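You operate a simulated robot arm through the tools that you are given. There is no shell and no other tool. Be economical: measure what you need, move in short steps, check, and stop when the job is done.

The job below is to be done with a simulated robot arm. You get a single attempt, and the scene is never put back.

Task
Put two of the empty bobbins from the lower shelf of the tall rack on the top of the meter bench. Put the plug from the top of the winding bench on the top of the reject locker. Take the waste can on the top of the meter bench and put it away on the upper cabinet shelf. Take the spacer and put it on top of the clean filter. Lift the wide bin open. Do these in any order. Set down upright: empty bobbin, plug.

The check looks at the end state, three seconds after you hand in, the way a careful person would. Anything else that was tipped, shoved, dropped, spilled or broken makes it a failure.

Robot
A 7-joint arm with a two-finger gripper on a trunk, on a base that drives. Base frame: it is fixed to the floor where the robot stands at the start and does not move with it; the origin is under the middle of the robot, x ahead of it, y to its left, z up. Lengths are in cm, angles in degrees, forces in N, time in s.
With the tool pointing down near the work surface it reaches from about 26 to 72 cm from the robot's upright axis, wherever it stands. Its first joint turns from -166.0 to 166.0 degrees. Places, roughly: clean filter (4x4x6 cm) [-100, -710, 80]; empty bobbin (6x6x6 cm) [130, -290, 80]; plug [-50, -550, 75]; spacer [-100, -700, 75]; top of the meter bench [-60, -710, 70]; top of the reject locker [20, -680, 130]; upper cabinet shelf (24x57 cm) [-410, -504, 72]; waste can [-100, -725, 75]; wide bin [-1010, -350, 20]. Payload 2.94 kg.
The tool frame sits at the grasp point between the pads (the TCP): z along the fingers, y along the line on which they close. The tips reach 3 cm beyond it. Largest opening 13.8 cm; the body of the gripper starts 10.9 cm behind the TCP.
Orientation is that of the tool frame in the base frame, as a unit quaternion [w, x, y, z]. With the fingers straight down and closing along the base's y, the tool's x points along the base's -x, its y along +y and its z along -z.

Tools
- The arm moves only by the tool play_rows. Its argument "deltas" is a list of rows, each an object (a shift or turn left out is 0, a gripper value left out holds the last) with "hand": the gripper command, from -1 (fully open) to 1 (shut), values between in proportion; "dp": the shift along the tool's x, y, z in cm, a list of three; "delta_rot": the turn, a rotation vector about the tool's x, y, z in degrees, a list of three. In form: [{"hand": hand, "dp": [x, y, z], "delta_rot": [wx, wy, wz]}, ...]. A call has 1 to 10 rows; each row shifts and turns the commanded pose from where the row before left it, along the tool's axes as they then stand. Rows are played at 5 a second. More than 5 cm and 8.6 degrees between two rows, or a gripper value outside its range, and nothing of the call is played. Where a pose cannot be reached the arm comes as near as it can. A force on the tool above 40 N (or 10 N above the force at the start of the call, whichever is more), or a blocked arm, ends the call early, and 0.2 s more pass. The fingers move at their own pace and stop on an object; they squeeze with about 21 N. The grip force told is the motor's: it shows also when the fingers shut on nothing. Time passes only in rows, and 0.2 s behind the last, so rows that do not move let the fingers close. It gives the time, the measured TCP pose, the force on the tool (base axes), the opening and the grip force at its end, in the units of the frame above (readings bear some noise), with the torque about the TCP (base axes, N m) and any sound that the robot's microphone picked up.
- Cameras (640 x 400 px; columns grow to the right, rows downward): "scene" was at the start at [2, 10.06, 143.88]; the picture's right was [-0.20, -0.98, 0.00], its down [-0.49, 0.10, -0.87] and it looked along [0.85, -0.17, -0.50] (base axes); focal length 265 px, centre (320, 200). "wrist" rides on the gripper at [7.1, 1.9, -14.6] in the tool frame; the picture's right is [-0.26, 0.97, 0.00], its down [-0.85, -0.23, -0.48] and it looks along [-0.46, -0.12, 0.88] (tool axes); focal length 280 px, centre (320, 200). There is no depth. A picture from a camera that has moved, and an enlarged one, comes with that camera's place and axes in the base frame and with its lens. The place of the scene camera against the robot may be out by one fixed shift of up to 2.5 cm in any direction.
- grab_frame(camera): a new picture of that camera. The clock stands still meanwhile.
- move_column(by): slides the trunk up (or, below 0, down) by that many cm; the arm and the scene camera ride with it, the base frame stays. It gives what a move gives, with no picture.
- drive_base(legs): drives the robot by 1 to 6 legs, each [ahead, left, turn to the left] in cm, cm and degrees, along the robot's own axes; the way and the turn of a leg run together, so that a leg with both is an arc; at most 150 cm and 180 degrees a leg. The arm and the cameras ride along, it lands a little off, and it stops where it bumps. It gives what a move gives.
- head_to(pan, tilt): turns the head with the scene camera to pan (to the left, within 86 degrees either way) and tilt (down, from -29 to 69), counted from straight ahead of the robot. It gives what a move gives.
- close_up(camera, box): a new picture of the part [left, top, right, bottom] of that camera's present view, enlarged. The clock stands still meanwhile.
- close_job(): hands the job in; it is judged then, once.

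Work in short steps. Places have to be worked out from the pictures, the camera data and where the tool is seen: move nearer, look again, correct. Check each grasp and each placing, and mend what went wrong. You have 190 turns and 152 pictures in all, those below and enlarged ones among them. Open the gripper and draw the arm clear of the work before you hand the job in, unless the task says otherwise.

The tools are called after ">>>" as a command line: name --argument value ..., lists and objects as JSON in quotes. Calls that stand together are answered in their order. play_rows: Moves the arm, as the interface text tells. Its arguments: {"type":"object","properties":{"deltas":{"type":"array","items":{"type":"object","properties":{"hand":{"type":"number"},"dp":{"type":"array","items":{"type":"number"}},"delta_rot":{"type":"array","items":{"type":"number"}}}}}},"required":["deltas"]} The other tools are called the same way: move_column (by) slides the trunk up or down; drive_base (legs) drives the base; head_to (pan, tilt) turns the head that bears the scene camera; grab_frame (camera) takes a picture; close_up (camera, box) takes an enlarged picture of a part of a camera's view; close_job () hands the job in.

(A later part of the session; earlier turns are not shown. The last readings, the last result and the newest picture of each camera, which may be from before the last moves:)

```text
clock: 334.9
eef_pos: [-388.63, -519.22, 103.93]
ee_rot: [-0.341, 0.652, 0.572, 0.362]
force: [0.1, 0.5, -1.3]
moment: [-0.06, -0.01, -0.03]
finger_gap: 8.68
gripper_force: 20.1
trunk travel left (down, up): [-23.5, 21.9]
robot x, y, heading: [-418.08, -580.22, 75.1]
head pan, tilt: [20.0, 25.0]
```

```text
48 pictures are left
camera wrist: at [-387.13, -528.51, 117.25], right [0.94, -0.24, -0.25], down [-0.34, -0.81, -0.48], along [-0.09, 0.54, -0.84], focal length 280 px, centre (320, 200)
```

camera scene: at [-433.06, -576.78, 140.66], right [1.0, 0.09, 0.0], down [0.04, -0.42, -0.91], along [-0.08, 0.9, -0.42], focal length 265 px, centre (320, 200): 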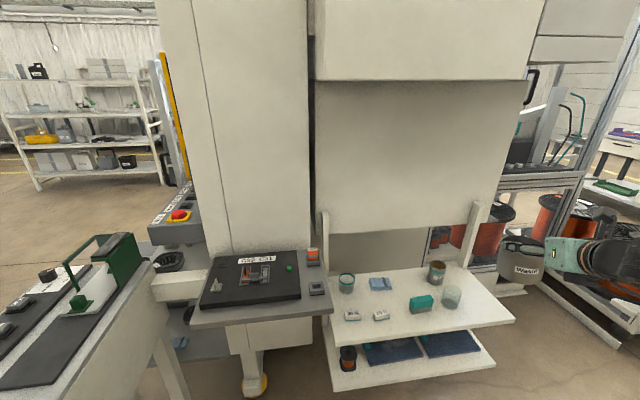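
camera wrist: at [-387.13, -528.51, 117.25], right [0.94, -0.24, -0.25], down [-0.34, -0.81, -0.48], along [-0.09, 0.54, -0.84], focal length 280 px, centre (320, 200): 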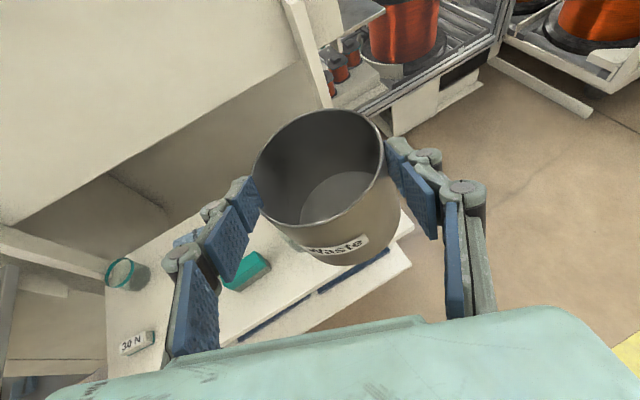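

The can has slid ~1 cm forward in the grip but is secure; I need the shelf height precisely. Lower the trunk 12 cm (still in front of the shelf) for a second wrist view.

>>> move_column --by -12

>>> grab_frame --camera "wrist"

>>> close_up --camera "scene" --box '[320, 200, 640, 400]'

```text
clock: 336.4
eef_pos: [-388.56, -519.31, 91.86]
ee_rot: [-0.341, 0.652, 0.572, 0.362]
force: [-0.9, 0.4, -1.4]
moment: [-0.06, 0.0, -0.02]
finger_gap: 8.64
gripper_force: 21.1
trunk travel left (down, up): [-11.5, 33.9]
robot x, y, heading: [-418.64, -580.17, 74.9]
head pan, tilt: [20.0, 25.0]
```

```text
47 pictures are left
camera wrist: at [-387.13, -528.51, 105.25], right [0.94, -0.24, -0.25], down [-0.34, -0.81, -0.48], along [-0.09, 0.54, -0.84], focal length 280 px, centre (320, 200)
```

wrist: 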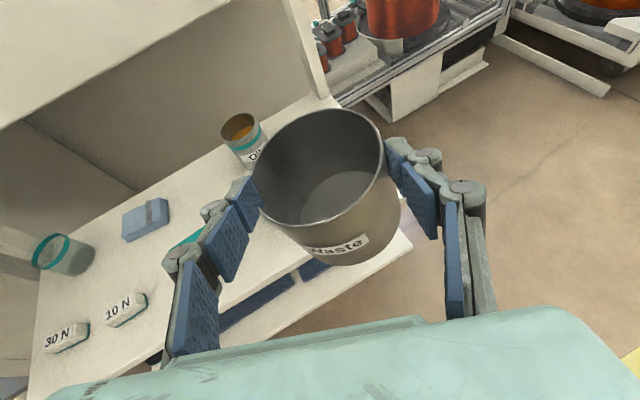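

```text
2.00 times, centred on (480, 300) of scene
camera zoom: at [-433.06, -576.78, 128.66], right [1.0, 0.09, 0.0], down [0.04, -0.42, -0.91], along [-0.08, 0.9, -0.42], focal length 529 px, centre (0, 0)
```

zoom: 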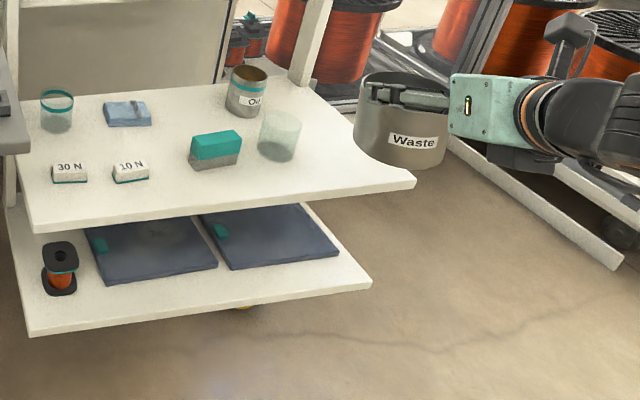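

Shelf z≈71; jar ≈(-396.4,-504), oil ≈(-398,-494.5), shelf right edge ≈x -381. Target can centre (-386.8,-501). Drive 8 forward, then the remaining shift by arm at this height.

>>> drive_base --legs '[[8, 0, 0]]'

>>> play_rows --deltas '[{"dp": [1.45, 0.5, 2.5]}, {"dp": [1.45, 0.5, 2.5]}, {"dp": [1.45, 0.5, 2.5]}, {}]'

>>> grab_frame --camera "wrist"

>>> close_up --camera "scene" --box '[320, 200, 640, 400]'

```text
clock: 337.5
eef_pos: [-386.53, -511.62, 91.87]
ee_rot: [-0.342, 0.651, 0.573, 0.362]
force: [0.2, -0.3, -2.3]
moment: [-0.02, -0.03, -0.01]
finger_gap: 8.62
gripper_force: 20.7
trunk travel left (down, up): [-11.5, 33.9]
robot x, y, heading: [-416.26, -572.15, 74.9]
head pan, tilt: [20.0, 25.0]
```

```text
clock: 338.5
eef_pos: [-384.2, -503.33, 91.82]
ee_rot: [-0.341, 0.652, 0.573, 0.362]
force: [0.5, -0.5, -0.8]
moment: [-0.04, 0.0, 0.0]
finger_gap: 8.63
gripper_force: 21.4
trunk travel left (down, up): [-11.5, 33.9]
robot x, y, heading: [-416.67, -572.5, 74.9]
head pan, tilt: [20.0, 25.0]
```

```text
45 pictures are left
camera wrist: at [-382.79, -512.5, 105.3], right [0.94, -0.24, -0.25], down [-0.34, -0.81, -0.48], along [-0.09, 0.54, -0.84], focal length 280 px, centre (320, 200)
```

wrist: 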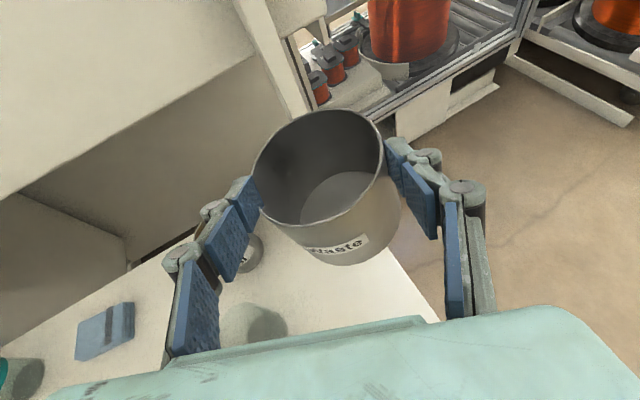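

```text
2.00 times, centred on (480, 300) of scene
camera zoom: at [-431.05, -569.23, 128.66], right [1.0, 0.09, 0.0], down [0.04, -0.42, -0.91], along [-0.08, 0.9, -0.42], focal length 529 px, centre (0, 0)
```

zoom: 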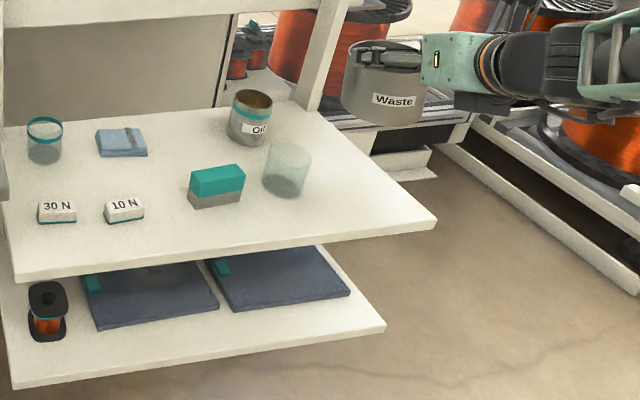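

I moved the wrong way laterally; correct by 3.2 cm to the left, at the same height.

>>> play_rows --deltas '[{"dp": [0, -1.6, 0]}, {"dp": [0, -1.6, 0]}, {}]'

>>> move_column --by -8

>>> grab_frame --camera "wrist"

>>> close_up --camera "scene" --box '[320, 160, 640, 360]'

```text
clock: 339.3
eef_pos: [-387.44, -502.82, 91.87]
ee_rot: [-0.34, 0.652, 0.573, 0.362]
force: [1.0, 0.5, -1.3]
moment: [-0.04, 0.02, 0.01]
finger_gap: 8.61
gripper_force: 21.2
trunk travel left (down, up): [-11.5, 33.9]
robot x, y, heading: [-416.41, -572.64, 75.0]
head pan, tilt: [20.0, 25.0]
```

```text
clock: 340.4
eef_pos: [-387.34, -502.89, 84.06]
ee_rot: [-0.341, 0.652, 0.573, 0.362]
force: [0.8, -0.1, -1.9]
moment: [-0.06, 0.0, -0.01]
finger_gap: 8.61
gripper_force: 21.1
trunk travel left (down, up): [-3.5, 41.9]
robot x, y, heading: [-416.35, -572.74, 75.3]
head pan, tilt: [20.0, 25.0]
```

```text
43 pictures are left
camera wrist: at [-385.95, -512.18, 97.41], right [0.94, -0.24, -0.25], down [-0.34, -0.81, -0.48], along [-0.09, 0.54, -0.84], focal length 280 px, centre (320, 200)
```

wrist: 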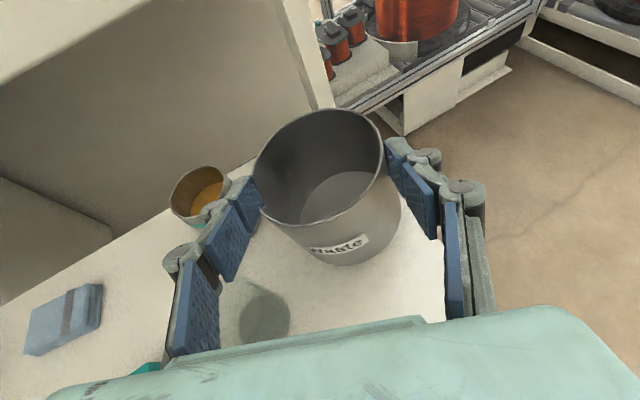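

```text
2.00 times, centred on (480, 260) of scene
camera zoom: at [-431.06, -569.25, 120.66], right [1.0, 0.09, 0.0], down [0.04, -0.42, -0.91], along [-0.08, 0.9, -0.42], focal length 529 px, centre (0, 80)
```

zoom: 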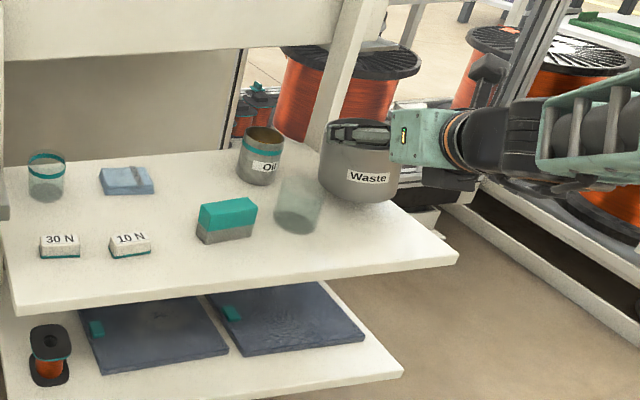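

Position good: clear of oil can and jar, inside the right edge. Lower 4 cm by arm, then feel for contact.

>>> play_rows --deltas '[{"dp": [-1.72, 0.06, 1.0]}, {"dp": [-1.72, 0.06, 1.0]}, {}]'

>>> play_rows --deltas '[{"dp": [-0.43, 0, 0.25]}, {}]'

>>> grab_frame --camera "wrist"

```text
clock: 341.2
eef_pos: [-387.53, -502.98, 79.64]
ee_rot: [-0.34, 0.653, 0.573, 0.361]
force: [-1.5, -4.3, 6.2]
moment: [0.33, 0.0, 0.01]
finger_gap: 5.92
gripper_force: 18.1
trunk travel left (down, up): [-3.5, 41.9]
robot x, y, heading: [-416.72, -572.5, 75.4]
head pan, tilt: [20.0, 25.0]
```

```text
clock: 341.8
eef_pos: [-387.48, -502.84, 79.41]
ee_rot: [-0.341, 0.652, 0.573, 0.362]
force: [0.5, 0.6, -0.8]
moment: [0.02, -0.03, 0.01]
finger_gap: 0.0
gripper_force: 20.8
trunk travel left (down, up): [-3.5, 41.9]
robot x, y, heading: [-416.19, -572.34, 74.9]
head pan, tilt: [20.0, 25.0]
```

```text
41 pictures are left
camera wrist: at [-385.98, -512.16, 92.83], right [0.94, -0.24, -0.25], down [-0.34, -0.81, -0.48], along [-0.09, 0.54, -0.84], focal length 280 px, centre (320, 200)
```

wrist: 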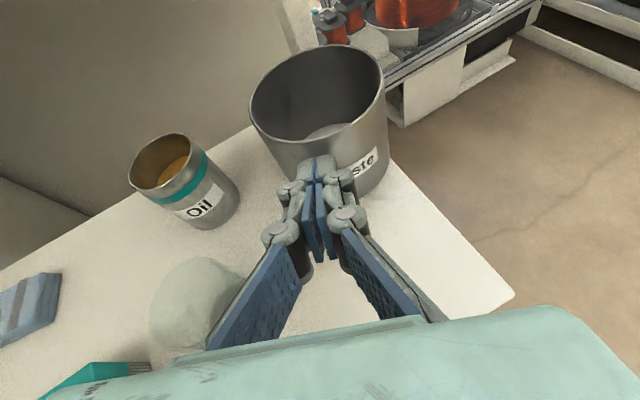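

The can slipped forward out of the grip and stands upright, but close to the right edge/back. I retreat, open, and will regrasp deeper to move it left-front a bit.

>>> play_rows --deltas '[{"dp": [0, 0, -4]}, {"dp": [0, 0, -4]}, {"dp": [0, 0, -4], "hand": -0.6}, {}, {"dp": [1.2, 0.5, 2.4]}, {"dp": [1.2, 0.5, 2.4]}, {"dp": [1.2, 0.4, 2.3]}, {}]'

>>> grab_frame --camera "wrist"

>>> close_up --camera "scene" --box '[400, 180, 600, 305]'

```text
clock: 343.6
eef_pos: [-386.14, -505.48, 85.25]
ee_rot: [-0.341, 0.652, 0.572, 0.362]
force: [0.0, -0.6, 0.8]
moment: [0.02, 0.01, -0.05]
finger_gap: 11.04
gripper_force: 0.1
trunk travel left (down, up): [-3.5, 41.9]
robot x, y, heading: [-416.25, -572.42, 75.2]
head pan, tilt: [20.0, 25.0]
```

```text
40 pictures are left
camera wrist: at [-384.69, -514.71, 98.53], right [0.94, -0.24, -0.25], down [-0.34, -0.81, -0.48], along [-0.09, 0.54, -0.84], focal length 280 px, centre (320, 200)
```

wrist: 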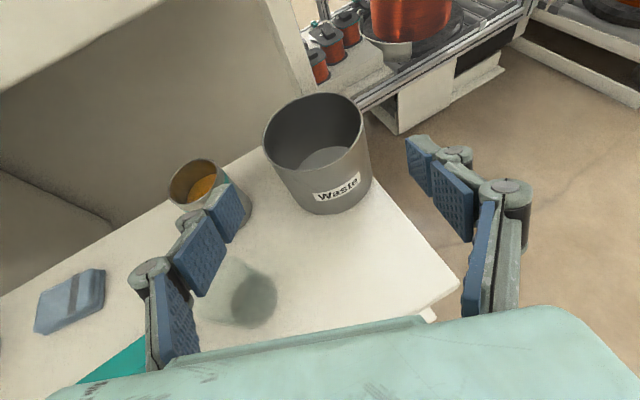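

```text
3.20 times, centred on (500, 242) of scene
camera zoom: at [-431.06, -569.26, 120.66], right [1.0, 0.09, 0.0], down [0.04, -0.42, -0.91], along [-0.08, 0.9, -0.42], focal length 847 px, centre (-256, 64)
```

zoom: 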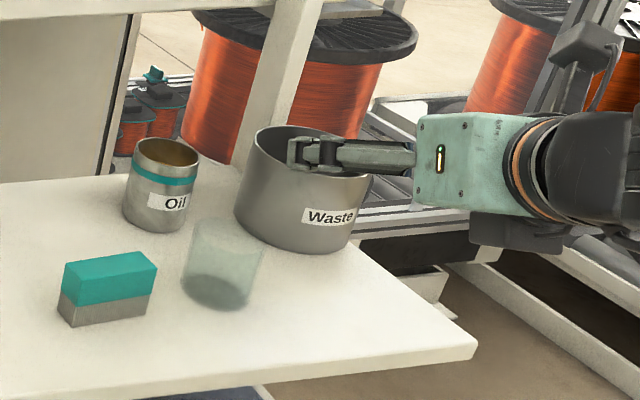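

Can centre ≈(-385.9,-496.1), touching the right edge. Regrasp with the TCP 1.3 cm past its centre at z≈78.3.

>>> play_rows --deltas '[{"dp": [-0.15, -0.16, 3.18]}, {"dp": [-0.15, -0.16, 3.18]}, {"dp": [-0.15, -0.16, 3.18]}, {"dp": [-0.15, -0.16, 3.18]}, {}]'

>>> grab_frame --camera "wrist"

```text
clock: 344.8
eef_pos: [-385.76, -494.68, 78.18]
ee_rot: [-0.341, 0.651, 0.573, 0.362]
force: [-0.3, 1.4, -0.3]
moment: [0.02, -0.02, 0.01]
finger_gap: 11.04
gripper_force: 0.1
trunk travel left (down, up): [-3.5, 41.9]
robot x, y, heading: [-416.35, -572.5, 75.1]
head pan, tilt: [20.0, 25.0]
```

```text
38 pictures are left
camera wrist: at [-384.36, -503.95, 91.53], right [0.94, -0.24, -0.26], down [-0.34, -0.81, -0.48], along [-0.09, 0.54, -0.84], focal length 280 px, centre (320, 200)
```

wrist: 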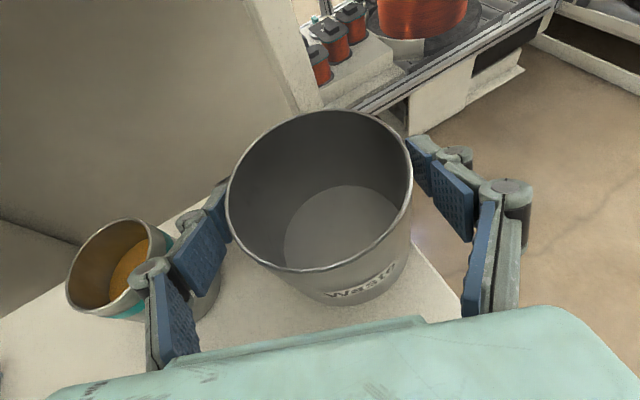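

Good straddle. Close and watch the gap.

>>> play_rows --deltas '[{"hand": 1}, {}, {}, {}, {}]'

>>> grab_frame --camera "wrist"

```text
clock: 346.0
eef_pos: [-385.93, -494.64, 78.16]
ee_rot: [-0.341, 0.652, 0.572, 0.362]
force: [1.8, -0.5, 1.5]
moment: [-0.03, -0.24, 0.03]
finger_gap: 9.15
gripper_force: 21.1
trunk travel left (down, up): [-3.5, 41.9]
robot x, y, heading: [-416.39, -572.22, 74.8]
head pan, tilt: [20.0, 25.0]
```

```text
37 pictures are left
camera wrist: at [-384.34, -504.0, 91.6], right [0.94, -0.24, -0.25], down [-0.34, -0.81, -0.48], along [-0.09, 0.54, -0.84], focal length 280 px, centre (320, 200)
```

wrist: 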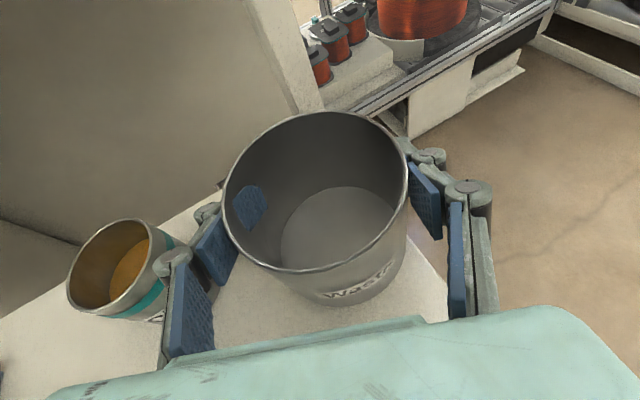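

Held at 9.15 cm. Lift 0.7 cm, shift 2 cm left and 3 cm toward the front, then lower.

>>> play_rows --deltas '[{"dp": [0.6, 0, -0.35]}, {"dp": [-0.4, -0.4, -0.66]}, {"dp": [-0.4, -0.4, -0.66]}, {"dp": [-0.4, -0.4, -0.66]}, {"dp": [-0.4, -0.4, -0.66]}, {"dp": [-0.3, 0, 0.17]}, {}]'

>>> grab_frame --camera "wrist"

```text
clock: 347.6
eef_pos: [-387.66, -497.65, 78.47]
ee_rot: [-0.341, 0.651, 0.573, 0.362]
force: [0.0, -0.3, -1.2]
moment: [0.0, 0.02, -0.01]
finger_gap: 9.17
gripper_force: 21.1
trunk travel left (down, up): [-3.5, 41.9]
robot x, y, heading: [-416.16, -572.25, 74.9]
head pan, tilt: [20.0, 25.0]
```

```text
36 pictures are left
camera wrist: at [-386.21, -506.99, 91.89], right [0.94, -0.24, -0.26], down [-0.34, -0.81, -0.48], along [-0.09, 0.54, -0.84], focal length 280 px, centre (320, 200)
```

wrist: 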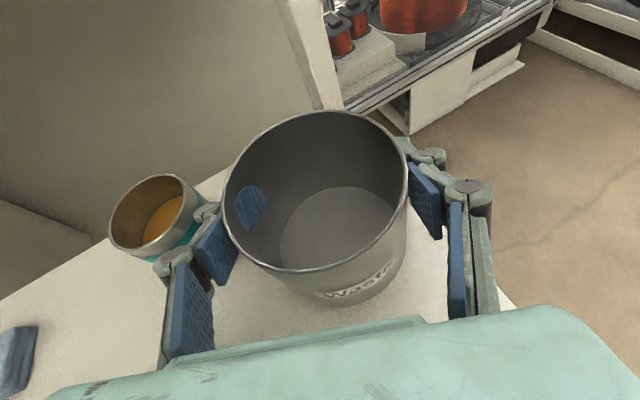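

Moved well. Lower the last 0.35 cm and release to 10.6 cm.

>>> play_rows --deltas '[{"dp": [-0.3, 0, 0.17]}, {}, {"hand": -0.5}, {}, {}]'

>>> grab_frame --camera "wrist"

```text
clock: 348.8
eef_pos: [-387.74, -497.75, 78.11]
ee_rot: [-0.341, 0.652, 0.573, 0.362]
force: [-0.2, 0.1, -0.3]
moment: [0.0, 0.0, 0.02]
finger_gap: 10.36
gripper_force: 0.0
trunk travel left (down, up): [-3.5, 41.9]
robot x, y, heading: [-415.93, -572.79, 75.0]
head pan, tilt: [20.0, 25.0]
```

```text
35 pictures are left
camera wrist: at [-386.26, -507.02, 91.58], right [0.94, -0.24, -0.25], down [-0.34, -0.81, -0.48], along [-0.09, 0.54, -0.84], focal length 280 px, centre (320, 200)
```

wrist: 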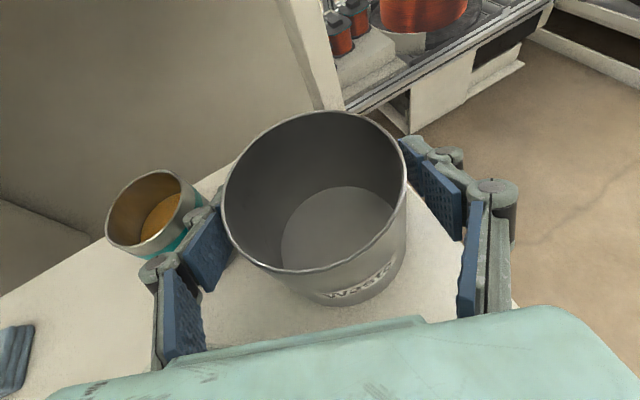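

Released; centre the fingers (0.4 left) and retreat along the tool axis, then view.

>>> play_rows --deltas '[{"dp": [0, -0.4, 0]}, {"dp": [0, 0, -3]}, {"dp": [0, 0, -3]}, {"dp": [0, 0, -4]}, {"dp": [0, 0, -4]}, {}]'

>>> grab_frame --camera "wrist"

>>> close_up --camera "scene" --box '[320, 180, 600, 355]'

```text
clock: 350.2
eef_pos: [-389.41, -509.77, 85.48]
ee_rot: [-0.341, 0.652, 0.572, 0.362]
force: [1.0, -0.1, 0.1]
moment: [-0.03, 0.02, -0.01]
finger_gap: 10.36
gripper_force: 0.1
trunk travel left (down, up): [-3.5, 41.9]
robot x, y, heading: [-416.44, -572.3, 75.0]
head pan, tilt: [20.0, 25.0]
```

```text
34 pictures are left
camera wrist: at [-387.96, -519.05, 98.92], right [0.94, -0.24, -0.26], down [-0.34, -0.81, -0.48], along [-0.09, 0.54, -0.84], focal length 280 px, centre (320, 200)
```

wrist: 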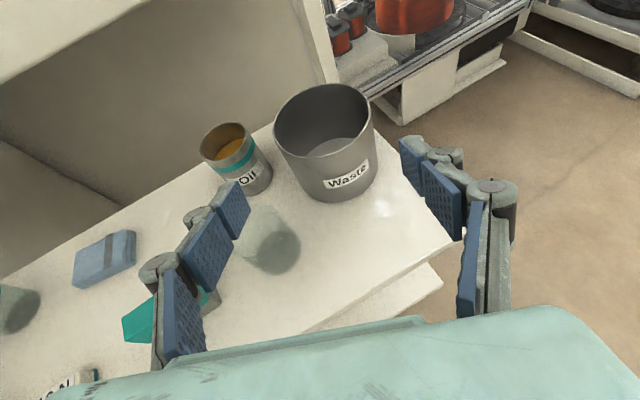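

```text
2.29 times, centred on (460, 268) of scene
camera zoom: at [-431.07, -569.27, 120.66], right [1.0, 0.09, 0.0], down [0.04, -0.42, -0.91], along [-0.08, 0.9, -0.42], focal length 605 px, centre (0, 46)
```

zoom: 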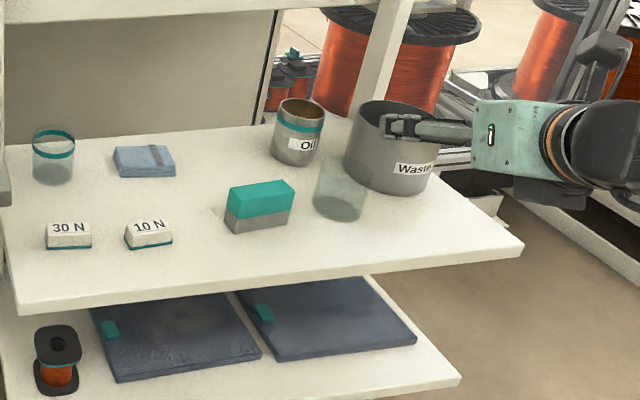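

The waste can stands safely on the shelf; other items are undisturbed. Now to the wide bin: raise, retract, back off, turn down the aisle.

>>> drive_base --legs '[[-55, 0, 0]]'

>>> move_column --by 25

>>> play_rows --deltas '[{"dp": [-2, 0, -3.5]}, {"dp": [-2, 0, -3.5]}, {"dp": [-2, 0, -3.5]}, {"dp": [-2, 0, -3.5]}, {}]'

>>> drive_base --legs '[[0, 0, 88]]'

>>> head_to --pan 10 --tilt 12

>>> grab_frame --camera "scene"

```text
clock: 353.4
eef_pos: [-403.02, -562.64, 85.47]
ee_rot: [-0.339, 0.654, 0.57, 0.363]
force: [0.4, -0.2, -0.4]
moment: [0.02, -0.01, 0.01]
finger_gap: 10.34
gripper_force: 0.1
trunk travel left (down, up): [-3.5, 41.9]
robot x, y, heading: [-430.74, -625.24, 74.5]
head pan, tilt: [20.0, 25.0]
```

```text
clock: 356.0
eef_pos: [-403.02, -562.58, 110.43]
ee_rot: [-0.34, 0.653, 0.571, 0.363]
force: [0.0, -0.9, -0.4]
moment: [0.02, 0.01, -0.02]
finger_gap: 10.34
gripper_force: 0.2
trunk travel left (down, up): [-28.5, 16.9]
robot x, y, heading: [-430.43, -624.98, 74.5]
head pan, tilt: [20.0, 25.0]
```

```text
clock: 357.2
eef_pos: [-404.85, -578.75, 110.72]
ee_rot: [-0.34, 0.654, 0.57, 0.363]
force: [-0.2, -0.6, 0.4]
moment: [-0.02, 0.02, -0.02]
finger_gap: 10.35
gripper_force: 0.1
trunk travel left (down, up): [-28.5, 16.9]
robot x, y, heading: [-430.8, -625.1, 75.0]
head pan, tilt: [20.0, 25.0]
```

```text
clock: 361.4
eef_pos: [-476.55, -598.96, 110.67]
ee_rot: [-0.497, 0.065, 0.865, 0.02]
force: [0.0, 0.0, -1.3]
moment: [-0.01, -0.03, 0.01]
finger_gap: 10.33
gripper_force: 0.0
trunk travel left (down, up): [-28.5, 16.9]
robot x, y, heading: [-430.32, -624.95, 164.0]
head pan, tilt: [20.0, 25.0]
```

```text
clock: 362.1
eef_pos: [-476.46, -598.91, 110.33]
ee_rot: [-0.494, 0.067, 0.866, 0.018]
force: [-0.9, 0.2, -0.3]
moment: [-0.02, -0.01, -0.03]
finger_gap: 10.35
gripper_force: 0.0
trunk travel left (down, up): [-28.5, 16.9]
robot x, y, heading: [-430.47, -625.04, 163.9]
head pan, tilt: [10.0, 12.0]
```

```text
32 pictures are left
camera scene: at [-434.71, -642.1, 147.33], right [-0.01, 1.0, 0.0], down [0.25, 0.0, -0.97], along [-0.97, -0.01, -0.25], focal length 265 px, centre (320, 200)
```

scene: 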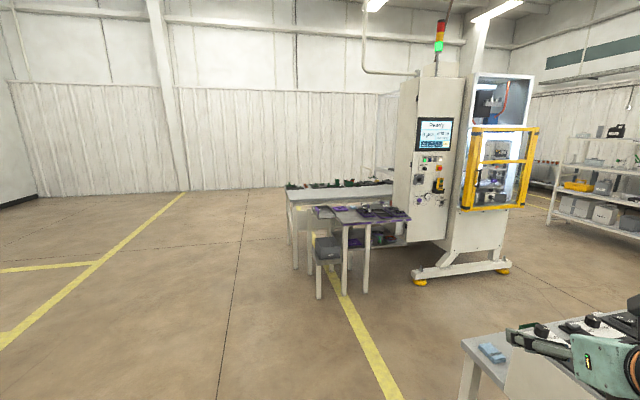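

The bin lies behind the machine ahead; I go around its right (north) side: west to x≈-580, then north to y≈-375.

>>> drive_base --legs '[[70, 27, 0], [66, 26, 0], [0, 0, -70]]'

>>> grab_frame --camera "scene"

```text
clock: 372.7
eef_pos: [-567.51, -586.96, 110.33]
ee_rot: [-0.394, 0.551, 0.673, 0.298]
force: [-0.2, 0.1, 0.7]
moment: [0.0, -0.03, 0.02]
finger_gap: 10.36
gripper_force: 0.0
trunk travel left (down, up): [-28.5, 16.9]
robot x, y, heading: [-576.01, -639.02, 94.0]
head pan, tilt: [10.0, 12.0]
```

```text
31 pictures are left
camera scene: at [-591.12, -641.11, 147.93], right [0.94, 0.35, 0.0], down [0.07, -0.18, -0.98], along [-0.34, 0.92, -0.19], focal length 265 px, centre (320, 200)
```

scene: 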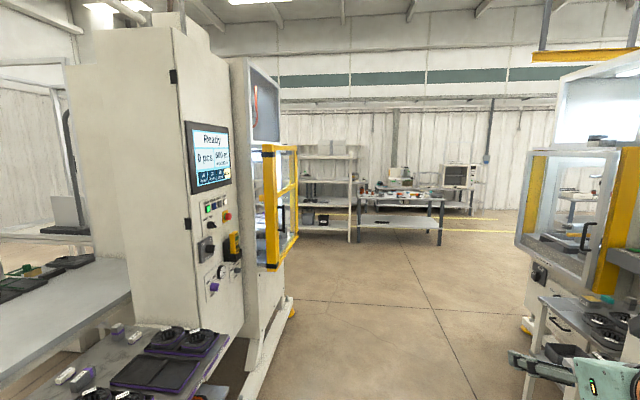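

Passage north is clear. Drive 262 north, then turn west and look for the bin.

>>> drive_base --legs '[[135, 0, 0], [130, 0, 0], [0, 0, 80]]'

>>> grab_frame --camera "scene"

```text
clock: 389.2
eef_pos: [-640.32, -352.88, 110.3]
ee_rot: [-0.495, -0.001, 0.869, -0.02]
force: [-0.5, 0.7, -0.1]
moment: [-0.01, 0.0, -0.04]
finger_gap: 10.35
gripper_force: 0.1
trunk travel left (down, up): [-28.5, 16.9]
robot x, y, heading: [-590.83, -371.35, 172.7]
head pan, tilt: [10.0, 12.0]
```

```text
30 pictures are left
camera scene: at [-592.63, -389.12, 148.05], right [-0.15, 0.99, 0.0], down [0.18, 0.03, -0.98], along [-0.97, -0.14, -0.18], focal length 265 px, centre (320, 200)
```

scene: 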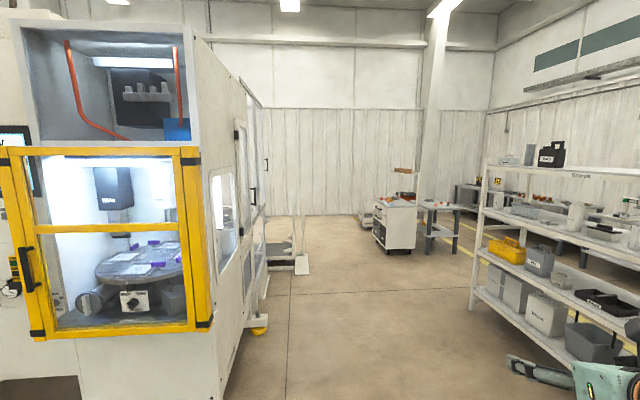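

The bin should appear near pixel (384,232). Zoom there.

>>> close_up --camera "scene" --box '[320, 150, 480, 260]'

```text
3.64 times, centred on (400, 205) of scene
camera zoom: at [-592.63, -389.12, 148.05], right [-0.15, 0.99, 0.0], down [0.18, 0.03, -0.98], along [-0.97, -0.14, -0.18], focal length 962 px, centre (29, 182)
```

zoom: 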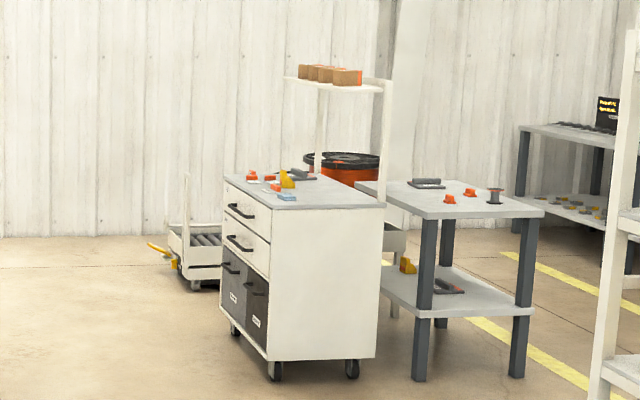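

It's a caster cabinet with two drawers and two dark bins at the bottom; its front faces about -78° (south). Drive along the corridor to about (-840,-385) and look at the labels.

>>> drive_base --legs '[[125, 23, 0], [120, 22, 0]]'

>>> close_up --camera "scene" --box '[280, 160, 600, 360]'

```text
clock: 401.3
eef_pos: [-888.58, -372.85, 110.36]
ee_rot: [-0.494, -0.017, 0.869, -0.03]
force: [-0.9, -0.7, 0.0]
moment: [0.04, 0.02, -0.02]
finger_gap: 10.34
gripper_force: 0.0
trunk travel left (down, up): [-28.5, 16.9]
robot x, y, heading: [-838.36, -389.74, 175.4]
head pan, tilt: [10.0, 12.0]
```

```text
2.00 times, centred on (440, 260) of scene
camera zoom: at [-839.44, -407.13, 148.04], right [-0.18, 0.98, 0.0], down [0.18, 0.03, -0.98], along [-0.97, -0.18, -0.18], focal length 529 px, centre (80, 80)
```

zoom: 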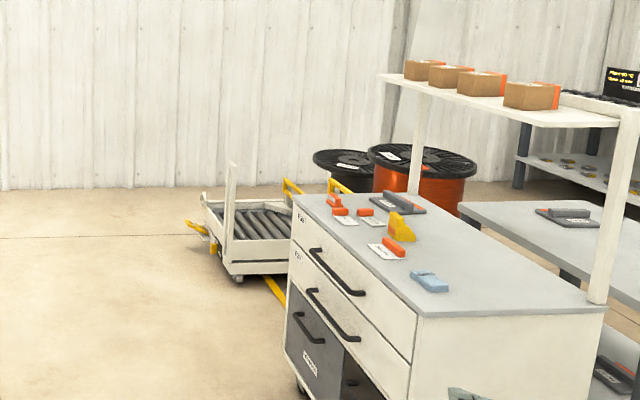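

I go further along the south side of the cabinet, then turn to face its front.

>>> drive_base --legs '[[0, 40, 0], [140, 0, 0]]'

>>> drive_base --legs '[[0, 0, -73]]'

>>> head_to --pan 0 --tilt 40

>>> grab_frame --camera "scene"

```text
clock: 411.8
eef_pos: [-1029.9, -397.43, 110.29]
ee_rot: [-0.493, -0.01, 0.87, -0.026]
force: [0.3, -0.2, 0.1]
moment: [-0.01, -0.02, 0.02]
finger_gap: 10.36
gripper_force: 0.0
trunk travel left (down, up): [-28.5, 16.9]
robot x, y, heading: [-979.88, -415.41, 174.3]
head pan, tilt: [10.0, 12.0]
```

```text
clock: 415.4
eef_pos: [-977.49, -362.3, 110.25]
ee_rot: [-0.411, 0.511, 0.704, 0.273]
force: [0.5, -0.3, 0.4]
moment: [0.0, 0.01, 0.03]
finger_gap: 10.34
gripper_force: 0.1
trunk travel left (down, up): [-28.5, 16.9]
robot x, y, heading: [-980.08, -415.28, 100.8]
head pan, tilt: [10.0, 12.0]
```

```text
clock: 416.3
eef_pos: [-977.47, -362.23, 110.18]
ee_rot: [-0.411, 0.511, 0.704, 0.273]
force: [0.1, -0.9, 0.3]
moment: [0.02, -0.01, 0.01]
finger_gap: 10.33
gripper_force: 0.1
trunk travel left (down, up): [-28.5, 16.9]
robot x, y, heading: [-980.24, -415.08, 100.7]
head pan, tilt: [0.0, 40.0]
```

```text
27 pictures are left
camera scene: at [-994.82, -419.58, 143.89], right [0.88, 0.47, 0.0], down [0.28, -0.52, -0.81], along [-0.38, 0.71, -0.59], focal length 265 px, centre (320, 200)
```

scene: 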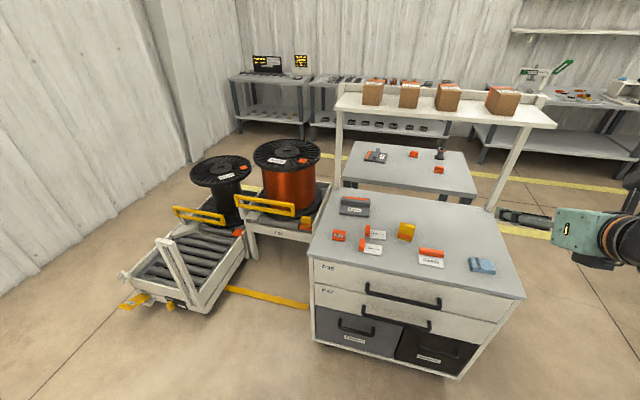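

Now the front is visible. Zoom on the two bins.

>>> close_up --camera "scene" --box '[296, 250, 536, 400]'

```text
2.67 times, centred on (416, 325) of scene
camera zoom: at [-994.82, -419.58, 143.89], right [0.88, 0.47, 0.0], down [0.28, -0.52, -0.81], along [-0.38, 0.71, -0.59], focal length 706 px, centre (64, -133)
```

zoom: 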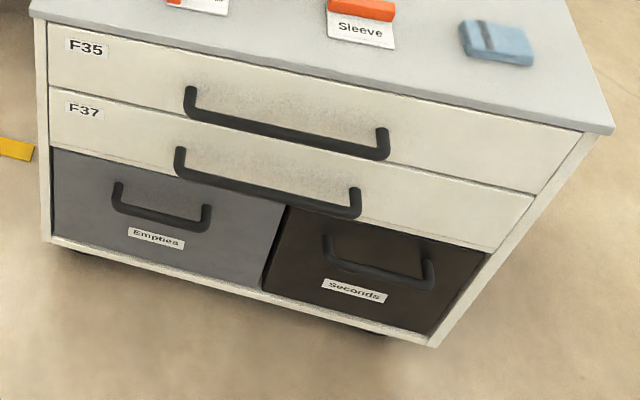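

"Empties" (left) is the wider bin and matches the given place. I back off, shift left, and lower the trunk fully.

>>> drive_base --legs '[[-18, 0, 0], [0, 30, 0]]'

>>> move_column --by -32

>>> play_rows --deltas '[{"dp": [-4, 0, 2], "hand": -0.2}, {"dp": [-4, 0, 2]}, {"dp": [-4, 0, 2]}, {"dp": [-4, 0, 2]}, {"dp": [-4, 0, 2]}, {"dp": [-4, 0, 2]}, {"dp": [-4, 0, 2]}, {}]'

>>> grab_frame --camera "wrist"

```text
clock: 420.6
eef_pos: [-1003.21, -385.43, 110.16]
ee_rot: [-0.411, 0.512, 0.703, 0.273]
force: [-0.2, -0.4, 0.7]
moment: [0.0, -0.01, -0.03]
finger_gap: 10.37
gripper_force: 0.0
trunk travel left (down, up): [-28.5, 16.9]
robot x, y, heading: [-1005.61, -438.35, 100.8]
head pan, tilt: [0.0, 40.0]
```

```text
clock: 423.5
eef_pos: [-1003.35, -385.45, 81.61]
ee_rot: [-0.411, 0.513, 0.703, 0.273]
force: [0.4, -0.3, 0.5]
moment: [0.01, 0.01, -0.01]
finger_gap: 10.36
gripper_force: 0.1
out of reach, approached as far as the arm can: row 1
trunk travel left (down, up): [0.0, 45.4]
robot x, y, heading: [-1006.01, -438.55, 100.5]
head pan, tilt: [0.0, 40.0]
```

```text
clock: 425.3
eef_pos: [-1003.69, -387.88, 50.36]
ee_rot: [-0.411, 0.511, 0.703, 0.274]
force: [-0.7, -0.1, -0.6]
moment: [-0.05, -0.01, 0.01]
finger_gap: 8.27
gripper_force: 0.1
trunk travel left (down, up): [0.0, 45.4]
robot x, y, heading: [-1005.66, -438.88, 100.9]
head pan, tilt: [0.0, 40.0]
```

```text
25 pictures are left
camera wrist: at [-998.39, -395.6, 63.92], right [0.95, 0.19, -0.26], down [0.04, -0.88, -0.48], along [-0.32, 0.44, -0.84], focal length 280 px, centre (320, 200)
```

wrist: 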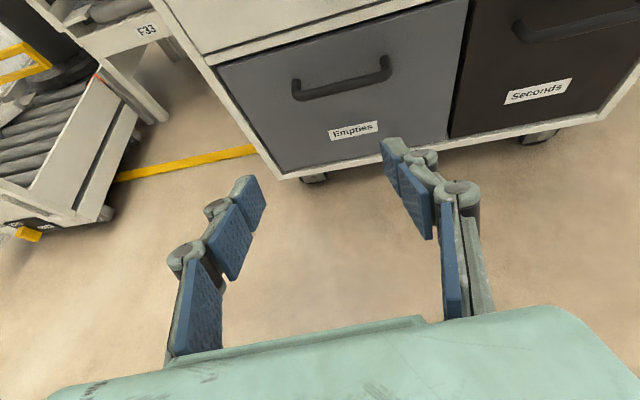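

Two views place the handle bar at ≈(-1008.5,-362.5,36.4), 14 cm long. I roll the tool 90° so the fingers close vertically across the bar.

>>> play_rows --deltas '[{"delta_rot": [0, 0, 8.2]}, {"delta_rot": [0, 0, 8.2]}, {"delta_rot": [0, 0, 8.2]}, {"delta_rot": [0, 0, 8.2]}, {"delta_rot": [0, 0, 8.2]}, {"delta_rot": [0, 0, 8.2]}, {"delta_rot": [0, 0, 8.2]}, {"delta_rot": [0, 0, 8.2]}, {"delta_rot": [0, 0, 8.2]}, {"delta_rot": [0, 0, 8.2]}]'

>>> play_rows --deltas '[{"delta_rot": [0, 0, 8]}, {}]'

>>> grab_frame --camera "wrist"

```text
clock: 427.5
eef_pos: [-1003.66, -388.11, 50.46]
ee_rot: [-0.489, 0.848, 0.194, -0.064]
force: [0.2, 0.0, -0.1]
moment: [-0.02, 0.01, -0.05]
finger_gap: 8.27
gripper_force: 0.1
trunk travel left (down, up): [0.0, 45.4]
robot x, y, heading: [-1005.88, -438.38, 100.7]
head pan, tilt: [0.0, 40.0]
```

```text
clock: 428.1
eef_pos: [-1003.64, -388.07, 50.47]
ee_rot: [-0.484, 0.859, 0.135, -0.097]
force: [-0.2, 0.9, 0.7]
moment: [0.01, -0.03, -0.01]
finger_gap: 8.29
gripper_force: 0.0
trunk travel left (down, up): [0.0, 45.4]
robot x, y, heading: [-1005.62, -438.96, 100.6]
head pan, tilt: [0.0, 40.0]
```

```text
24 pictures are left
camera wrist: at [-992.15, -398.52, 56.03], right [-0.11, -0.56, -0.82], down [-0.69, -0.55, 0.47], along [-0.71, 0.62, -0.33], focal length 280 px, centre (320, 200)
```

wrist: 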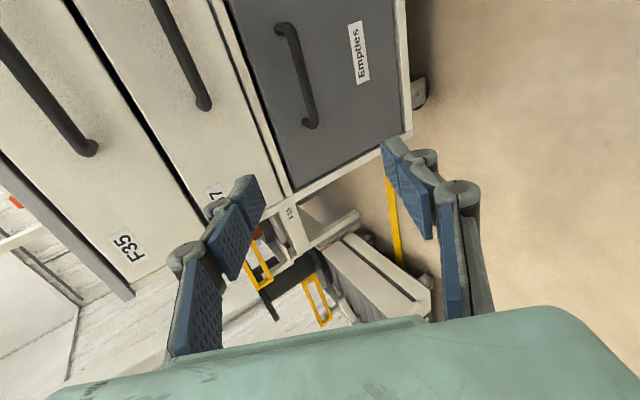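

Bar confirmed near (-1008.5,-361.5,36.3). Align the tool axis with it and drive 15 forward.

>>> play_rows --deltas '[{"dp": [1.2, 3.05, 2]}, {"dp": [1.2, 3.05, 2]}, {}]'

>>> drive_base --legs '[[15, 0, 0]]'

>>> grab_frame --camera "wrist"

```text
clock: 428.9
eef_pos: [-1001.62, -387.37, 43.32]
ee_rot: [-0.484, 0.859, 0.136, -0.098]
force: [0.5, 1.1, -0.4]
moment: [0.0, 0.01, -0.02]
finger_gap: 8.28
gripper_force: 0.0
trunk travel left (down, up): [0.0, 45.4]
robot x, y, heading: [-1005.96, -438.68, 100.8]
head pan, tilt: [0.0, 40.0]
```

```text
clock: 430.3
eef_pos: [-1004.53, -372.68, 43.23]
ee_rot: [-0.484, 0.859, 0.136, -0.098]
force: [-0.6, 1.5, 0.1]
moment: [0.02, -0.01, 0.01]
finger_gap: 8.28
gripper_force: 0.1
trunk travel left (down, up): [0.0, 45.4]
robot x, y, heading: [-1008.55, -423.61, 100.5]
head pan, tilt: [0.0, 40.0]
```

```text
23 pictures are left
camera wrist: at [-993.12, -383.01, 48.8], right [-0.11, -0.56, -0.82], down [-0.69, -0.55, 0.47], along [-0.71, 0.62, -0.33], focal length 280 px, centre (320, 200)
```

wrist: 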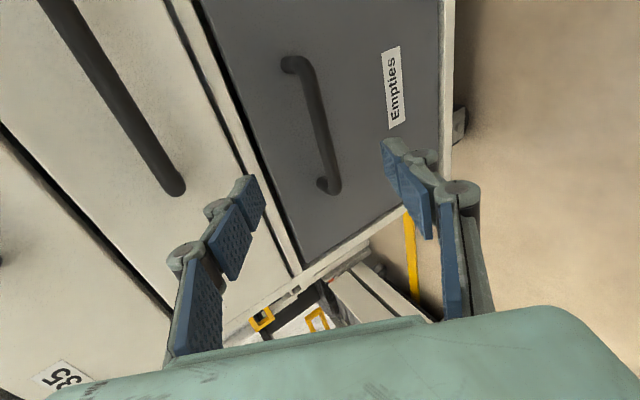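

Bar at ≈(-1008.8,-360,35.6), almost exactly on the tool axis. Advance 13.5 cm.

>>> play_rows --deltas '[{"dp": [0.1, -0.1, 3.4]}, {"dp": [0.1, -0.1, 3.4]}, {"dp": [0.1, -0.1, 3.4]}, {"dp": [0, 0, 3.3]}, {}]'

>>> grab_frame --camera "wrist"

```text
clock: 431.5
eef_pos: [-1008.42, -361.59, 36.44]
ee_rot: [-0.484, 0.859, 0.137, -0.098]
force: [0.5, -2.6, 0.9]
moment: [0.09, 0.04, -0.03]
finger_gap: 8.72
gripper_force: 0.7
trunk travel left (down, up): [0.0, 45.4]
robot x, y, heading: [-1008.77, -423.86, 100.8]
head pan, tilt: [0.0, 40.0]
```

```text
22 pictures are left
camera wrist: at [-996.98, -371.9, 42.07], right [-0.11, -0.56, -0.82], down [-0.69, -0.55, 0.47], along [-0.72, 0.62, -0.33], focal length 280 px, centre (320, 200)
```

wrist: 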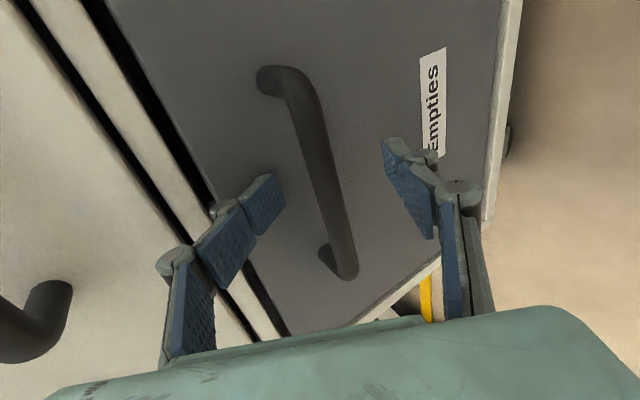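

The bar lies between the pads at the TCP; the upper tip just touches the bin face. Close.

>>> play_rows --deltas '[{"dp": [0, 0, -0.4]}, {"hand": 1}, {}, {}, {}, {}, {}]'

>>> grab_frame --camera "wrist"

```text
clock: 433.1
eef_pos: [-1008.19, -362.01, 36.33]
ee_rot: [-0.48, 0.861, 0.136, -0.098]
force: [1.9, -8.0, -16.9]
moment: [-0.27, 0.49, -0.63]
finger_gap: 1.47
gripper_force: 40.9
trunk travel left (down, up): [0.0, 45.4]
robot x, y, heading: [-1008.8, -423.69, 100.6]
head pan, tilt: [0.0, 40.0]
```

```text
21 pictures are left
camera wrist: at [-996.82, -372.36, 42.04], right [-0.11, -0.57, -0.81], down [-0.69, -0.54, 0.48], along [-0.71, 0.62, -0.33], focal length 280 px, centre (320, 200)
```

wrist: 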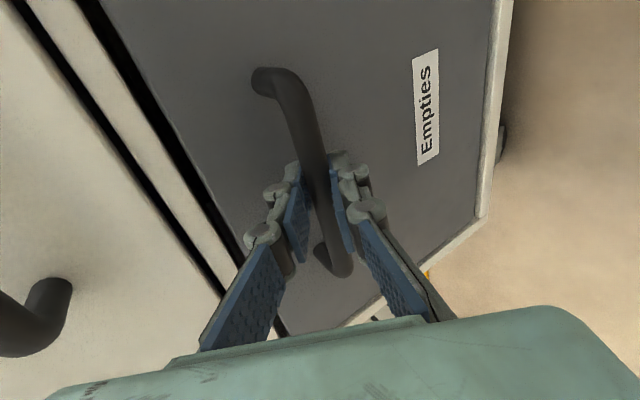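

Bar gripped (1.47 cm). Pull outward gently 2 cm and read how it gives.

>>> play_rows --deltas '[{"dp": [-0.11, 0.35, -0.6]}, {"dp": [-0.11, 0.35, -0.6]}, {"dp": [-0.11, 0.35, -0.6]}, {}]'

>>> grab_frame --camera "wrist"

```text
clock: 433.5
eef_pos: [-1008.26, -362.5, 36.3]
ee_rot: [-0.48, 0.862, 0.135, -0.098]
force: [-1.0, 13.6, -20.3]
moment: [-0.23, 0.56, -0.28]
finger_gap: 1.46
gripper_force: 41.1
trunk travel left (down, up): [0.0, 45.4]
robot x, y, heading: [-1008.87, -423.91, 101.0]
head pan, tilt: [0.0, 40.0]
stopped in row 2: the force on the tool passed its limit at 42 N (the readings are from after the stop); the commanded pose is now the measured one
```

```text
20 pictures are left
camera wrist: at [-996.72, -372.85, 42.0], right [-0.11, -0.57, -0.81], down [-0.69, -0.54, 0.48], along [-0.71, 0.62, -0.33], focal length 280 px, centre (320, 200)
```

wrist: 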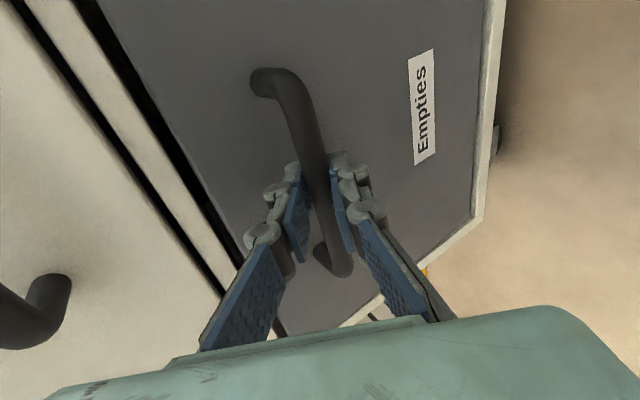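

It resisted (42 N incl. a 20 N vertical misfit). First relieve the vertical load, then pull in slow small steps.

>>> play_rows --deltas '[{"dp": [0, 0.3, 0.18]}, {}, {}]'

>>> play_rows --deltas '[{"dp": [-0.03, 0.1, -0.17]}, {"dp": [-0.03, 0.1, -0.17]}, {"dp": [-0.03, 0.1, -0.17]}, {"dp": [-0.03, 0.1, -0.17]}, {"dp": [-0.03, 0.1, -0.17]}, {"dp": [-0.03, 0.1, -0.17]}, {"dp": [-0.03, 0.1, -0.17]}, {"dp": [-0.03, 0.1, -0.17]}]'

```text
clock: 434.3
eef_pos: [-1008.14, -362.43, 36.29]
ee_rot: [-0.483, 0.859, 0.137, -0.098]
force: [0.1, 9.9, -5.1]
moment: [-0.15, 0.68, -0.5]
finger_gap: 1.48
gripper_force: 41.4
trunk travel left (down, up): [0.0, 45.4]
robot x, y, heading: [-1008.7, -423.41, 101.0]
head pan, tilt: [0.0, 40.0]
```

```text
clock: 436.1
eef_pos: [-1007.85, -364.1, 35.95]
ee_rot: [-0.48, 0.861, 0.136, -0.097]
force: [3.5, 16.4, -26.9]
moment: [-0.22, 0.47, -0.46]
finger_gap: 1.49
gripper_force: 40.7
trunk travel left (down, up): [0.0, 45.4]
robot x, y, heading: [-1008.73, -423.5, 100.9]
head pan, tilt: [0.0, 40.0]
```

It gives: the handle moves outward and slightly down, i.e. it tips out about a bottom hinge. Follow the arc: outward with increasing downward component.

>>> play_rows --deltas '[{"dp": [0, 0.3, 0.18]}, {"dp": [-0.05, 0.275, -0.21]}, {"dp": [-0.05, 0.275, -0.21]}, {"dp": [-0.05, 0.275, -0.21]}, {"dp": [-0.05, 0.275, -0.21]}, {"dp": [-0.05, 0.275, -0.21]}, {"dp": [-0.05, 0.275, -0.21]}, {"dp": [-0.05, 0.275, -0.21]}, {"dp": [-0.05, 0.275, -0.21]}]'

>>> grab_frame --camera "wrist"

```text
clock: 438.1
eef_pos: [-1007.26, -366.46, 35.14]
ee_rot: [-0.485, 0.859, 0.135, -0.097]
force: [18.4, 2.1, 19.7]
moment: [0.13, 0.72, -0.34]
finger_gap: 1.48
gripper_force: 40.5
trunk travel left (down, up): [0.0, 45.4]
robot x, y, heading: [-1008.72, -423.79, 101.0]
head pan, tilt: [0.0, 40.0]
```

```text
19 pictures are left
camera wrist: at [-995.83, -377.02, 40.64], right [-0.11, -0.56, -0.82], down [-0.69, -0.55, 0.47], along [-0.71, 0.62, -0.33], focal length 280 px, centre (320, 200)
```

wrist: 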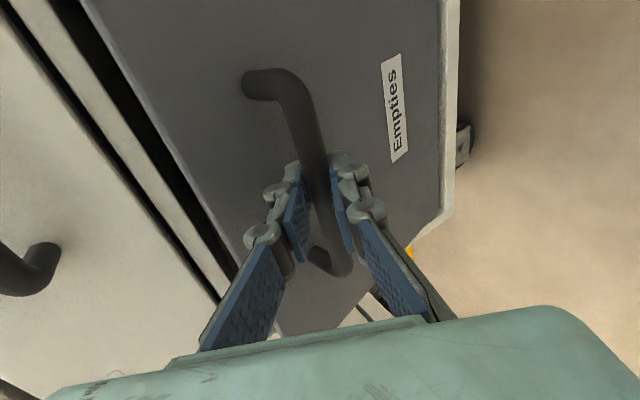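

The bin is tipping out. Correct small side/vertical loads and continue along the arc.

>>> play_rows --deltas '[{"dp": [0.18, -0.19, -0.19]}, {"dp": [-0.03, 0.32, -0.21]}, {"dp": [-0.03, 0.32, -0.21]}, {"dp": [-0.03, 0.32, -0.21]}, {"dp": [-0.03, 0.32, -0.21]}, {"dp": [-0.03, 0.33, -0.2]}, {"dp": [-0.03, 0.34, -0.19]}, {"dp": [-0.03, 0.34, -0.19]}, {"dp": [-0.03, 0.34, -0.19]}]'

```text
clock: 440.1
eef_pos: [-1006.62, -369.36, 33.78]
ee_rot: [-0.481, 0.861, 0.136, -0.097]
force: [8.9, 12.2, -7.1]
moment: [-0.01, 0.51, -0.48]
finger_gap: 1.48
gripper_force: 41.5
trunk travel left (down, up): [0.0, 45.4]
robot x, y, heading: [-1008.43, -423.79, 100.8]
head pan, tilt: [0.0, 40.0]
```

Following nicely (forces small). Continue.

>>> play_rows --deltas '[{"dp": [0.05, 0.4, -0.2]}, {"dp": [-0.02, 0.4, -0.2]}, {"dp": [-0.02, 0.4, -0.2]}, {"dp": [-0.02, 0.41, -0.19]}, {"dp": [-0.02, 0.41, -0.19]}, {"dp": [-0.02, 0.42, -0.18]}, {"dp": [-0.02, 0.43, -0.17]}, {"dp": [-0.02, 0.43, -0.17]}, {"dp": [-0.02, 0.44, -0.16]}, {"dp": [-0.02, 0.44, -0.16]}]'

>>> grab_frame --camera "wrist"

```text
clock: 442.3
eef_pos: [-1005.7, -373.01, 31.14]
ee_rot: [-0.481, 0.86, 0.138, -0.099]
force: [-9.4, 10.2, -6.7]
moment: [-0.06, 0.65, -0.12]
finger_gap: 1.47
gripper_force: 41.0
trunk travel left (down, up): [0.0, 45.4]
robot x, y, heading: [-1008.97, -423.97, 101.1]
head pan, tilt: [0.0, 40.0]
```

```text
18 pictures are left
camera wrist: at [-994.27, -383.29, 36.73], right [-0.11, -0.57, -0.82], down [-0.69, -0.55, 0.48], along [-0.72, 0.61, -0.33], focal length 280 px, centre (320, 200)
```

wrist: 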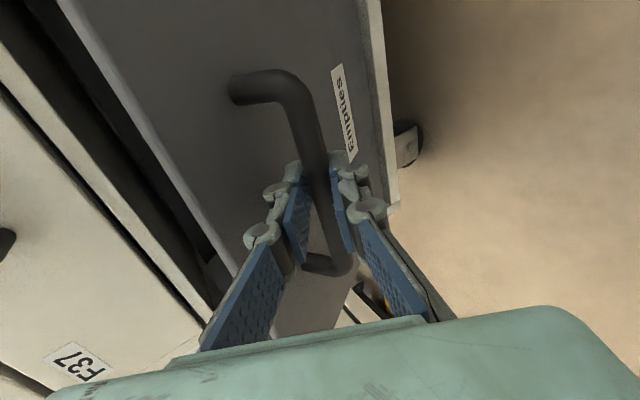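

Continue along the arc until it stops.

>>> play_rows --deltas '[{"dp": [-0.06, 0.43, -0.13]}, {"dp": [-0.02, 0.43, -0.12]}, {"dp": [-0.02, 0.44, -0.11]}, {"dp": [-0.02, 0.44, -0.1]}, {"dp": [-0.01, 0.44, -0.09]}, {"dp": [-0.01, 0.44, -0.08]}, {"dp": [-0.01, 0.44, -0.07]}, {"dp": [-0.01, 0.45, -0.06]}, {"dp": [-0.01, 0.45, -0.05]}, {"dp": [-0.01, 0.45, -0.04]}]'

```text
clock: 442.9
eef_pos: [-1005.74, -372.92, 31.14]
ee_rot: [-0.484, 0.859, 0.138, -0.098]
force: [-1.4, -2.2, -0.6]
moment: [-0.32, 0.51, -0.58]
finger_gap: 1.48
gripper_force: 41.3
trunk travel left (down, up): [0.0, 45.4]
robot x, y, heading: [-1008.84, -423.36, 100.8]
head pan, tilt: [0.0, 40.0]
stopped in row 2: the force on the tool passed its limit at 42 N (the readings are from after the stop); the commanded pose is now the measured one
```

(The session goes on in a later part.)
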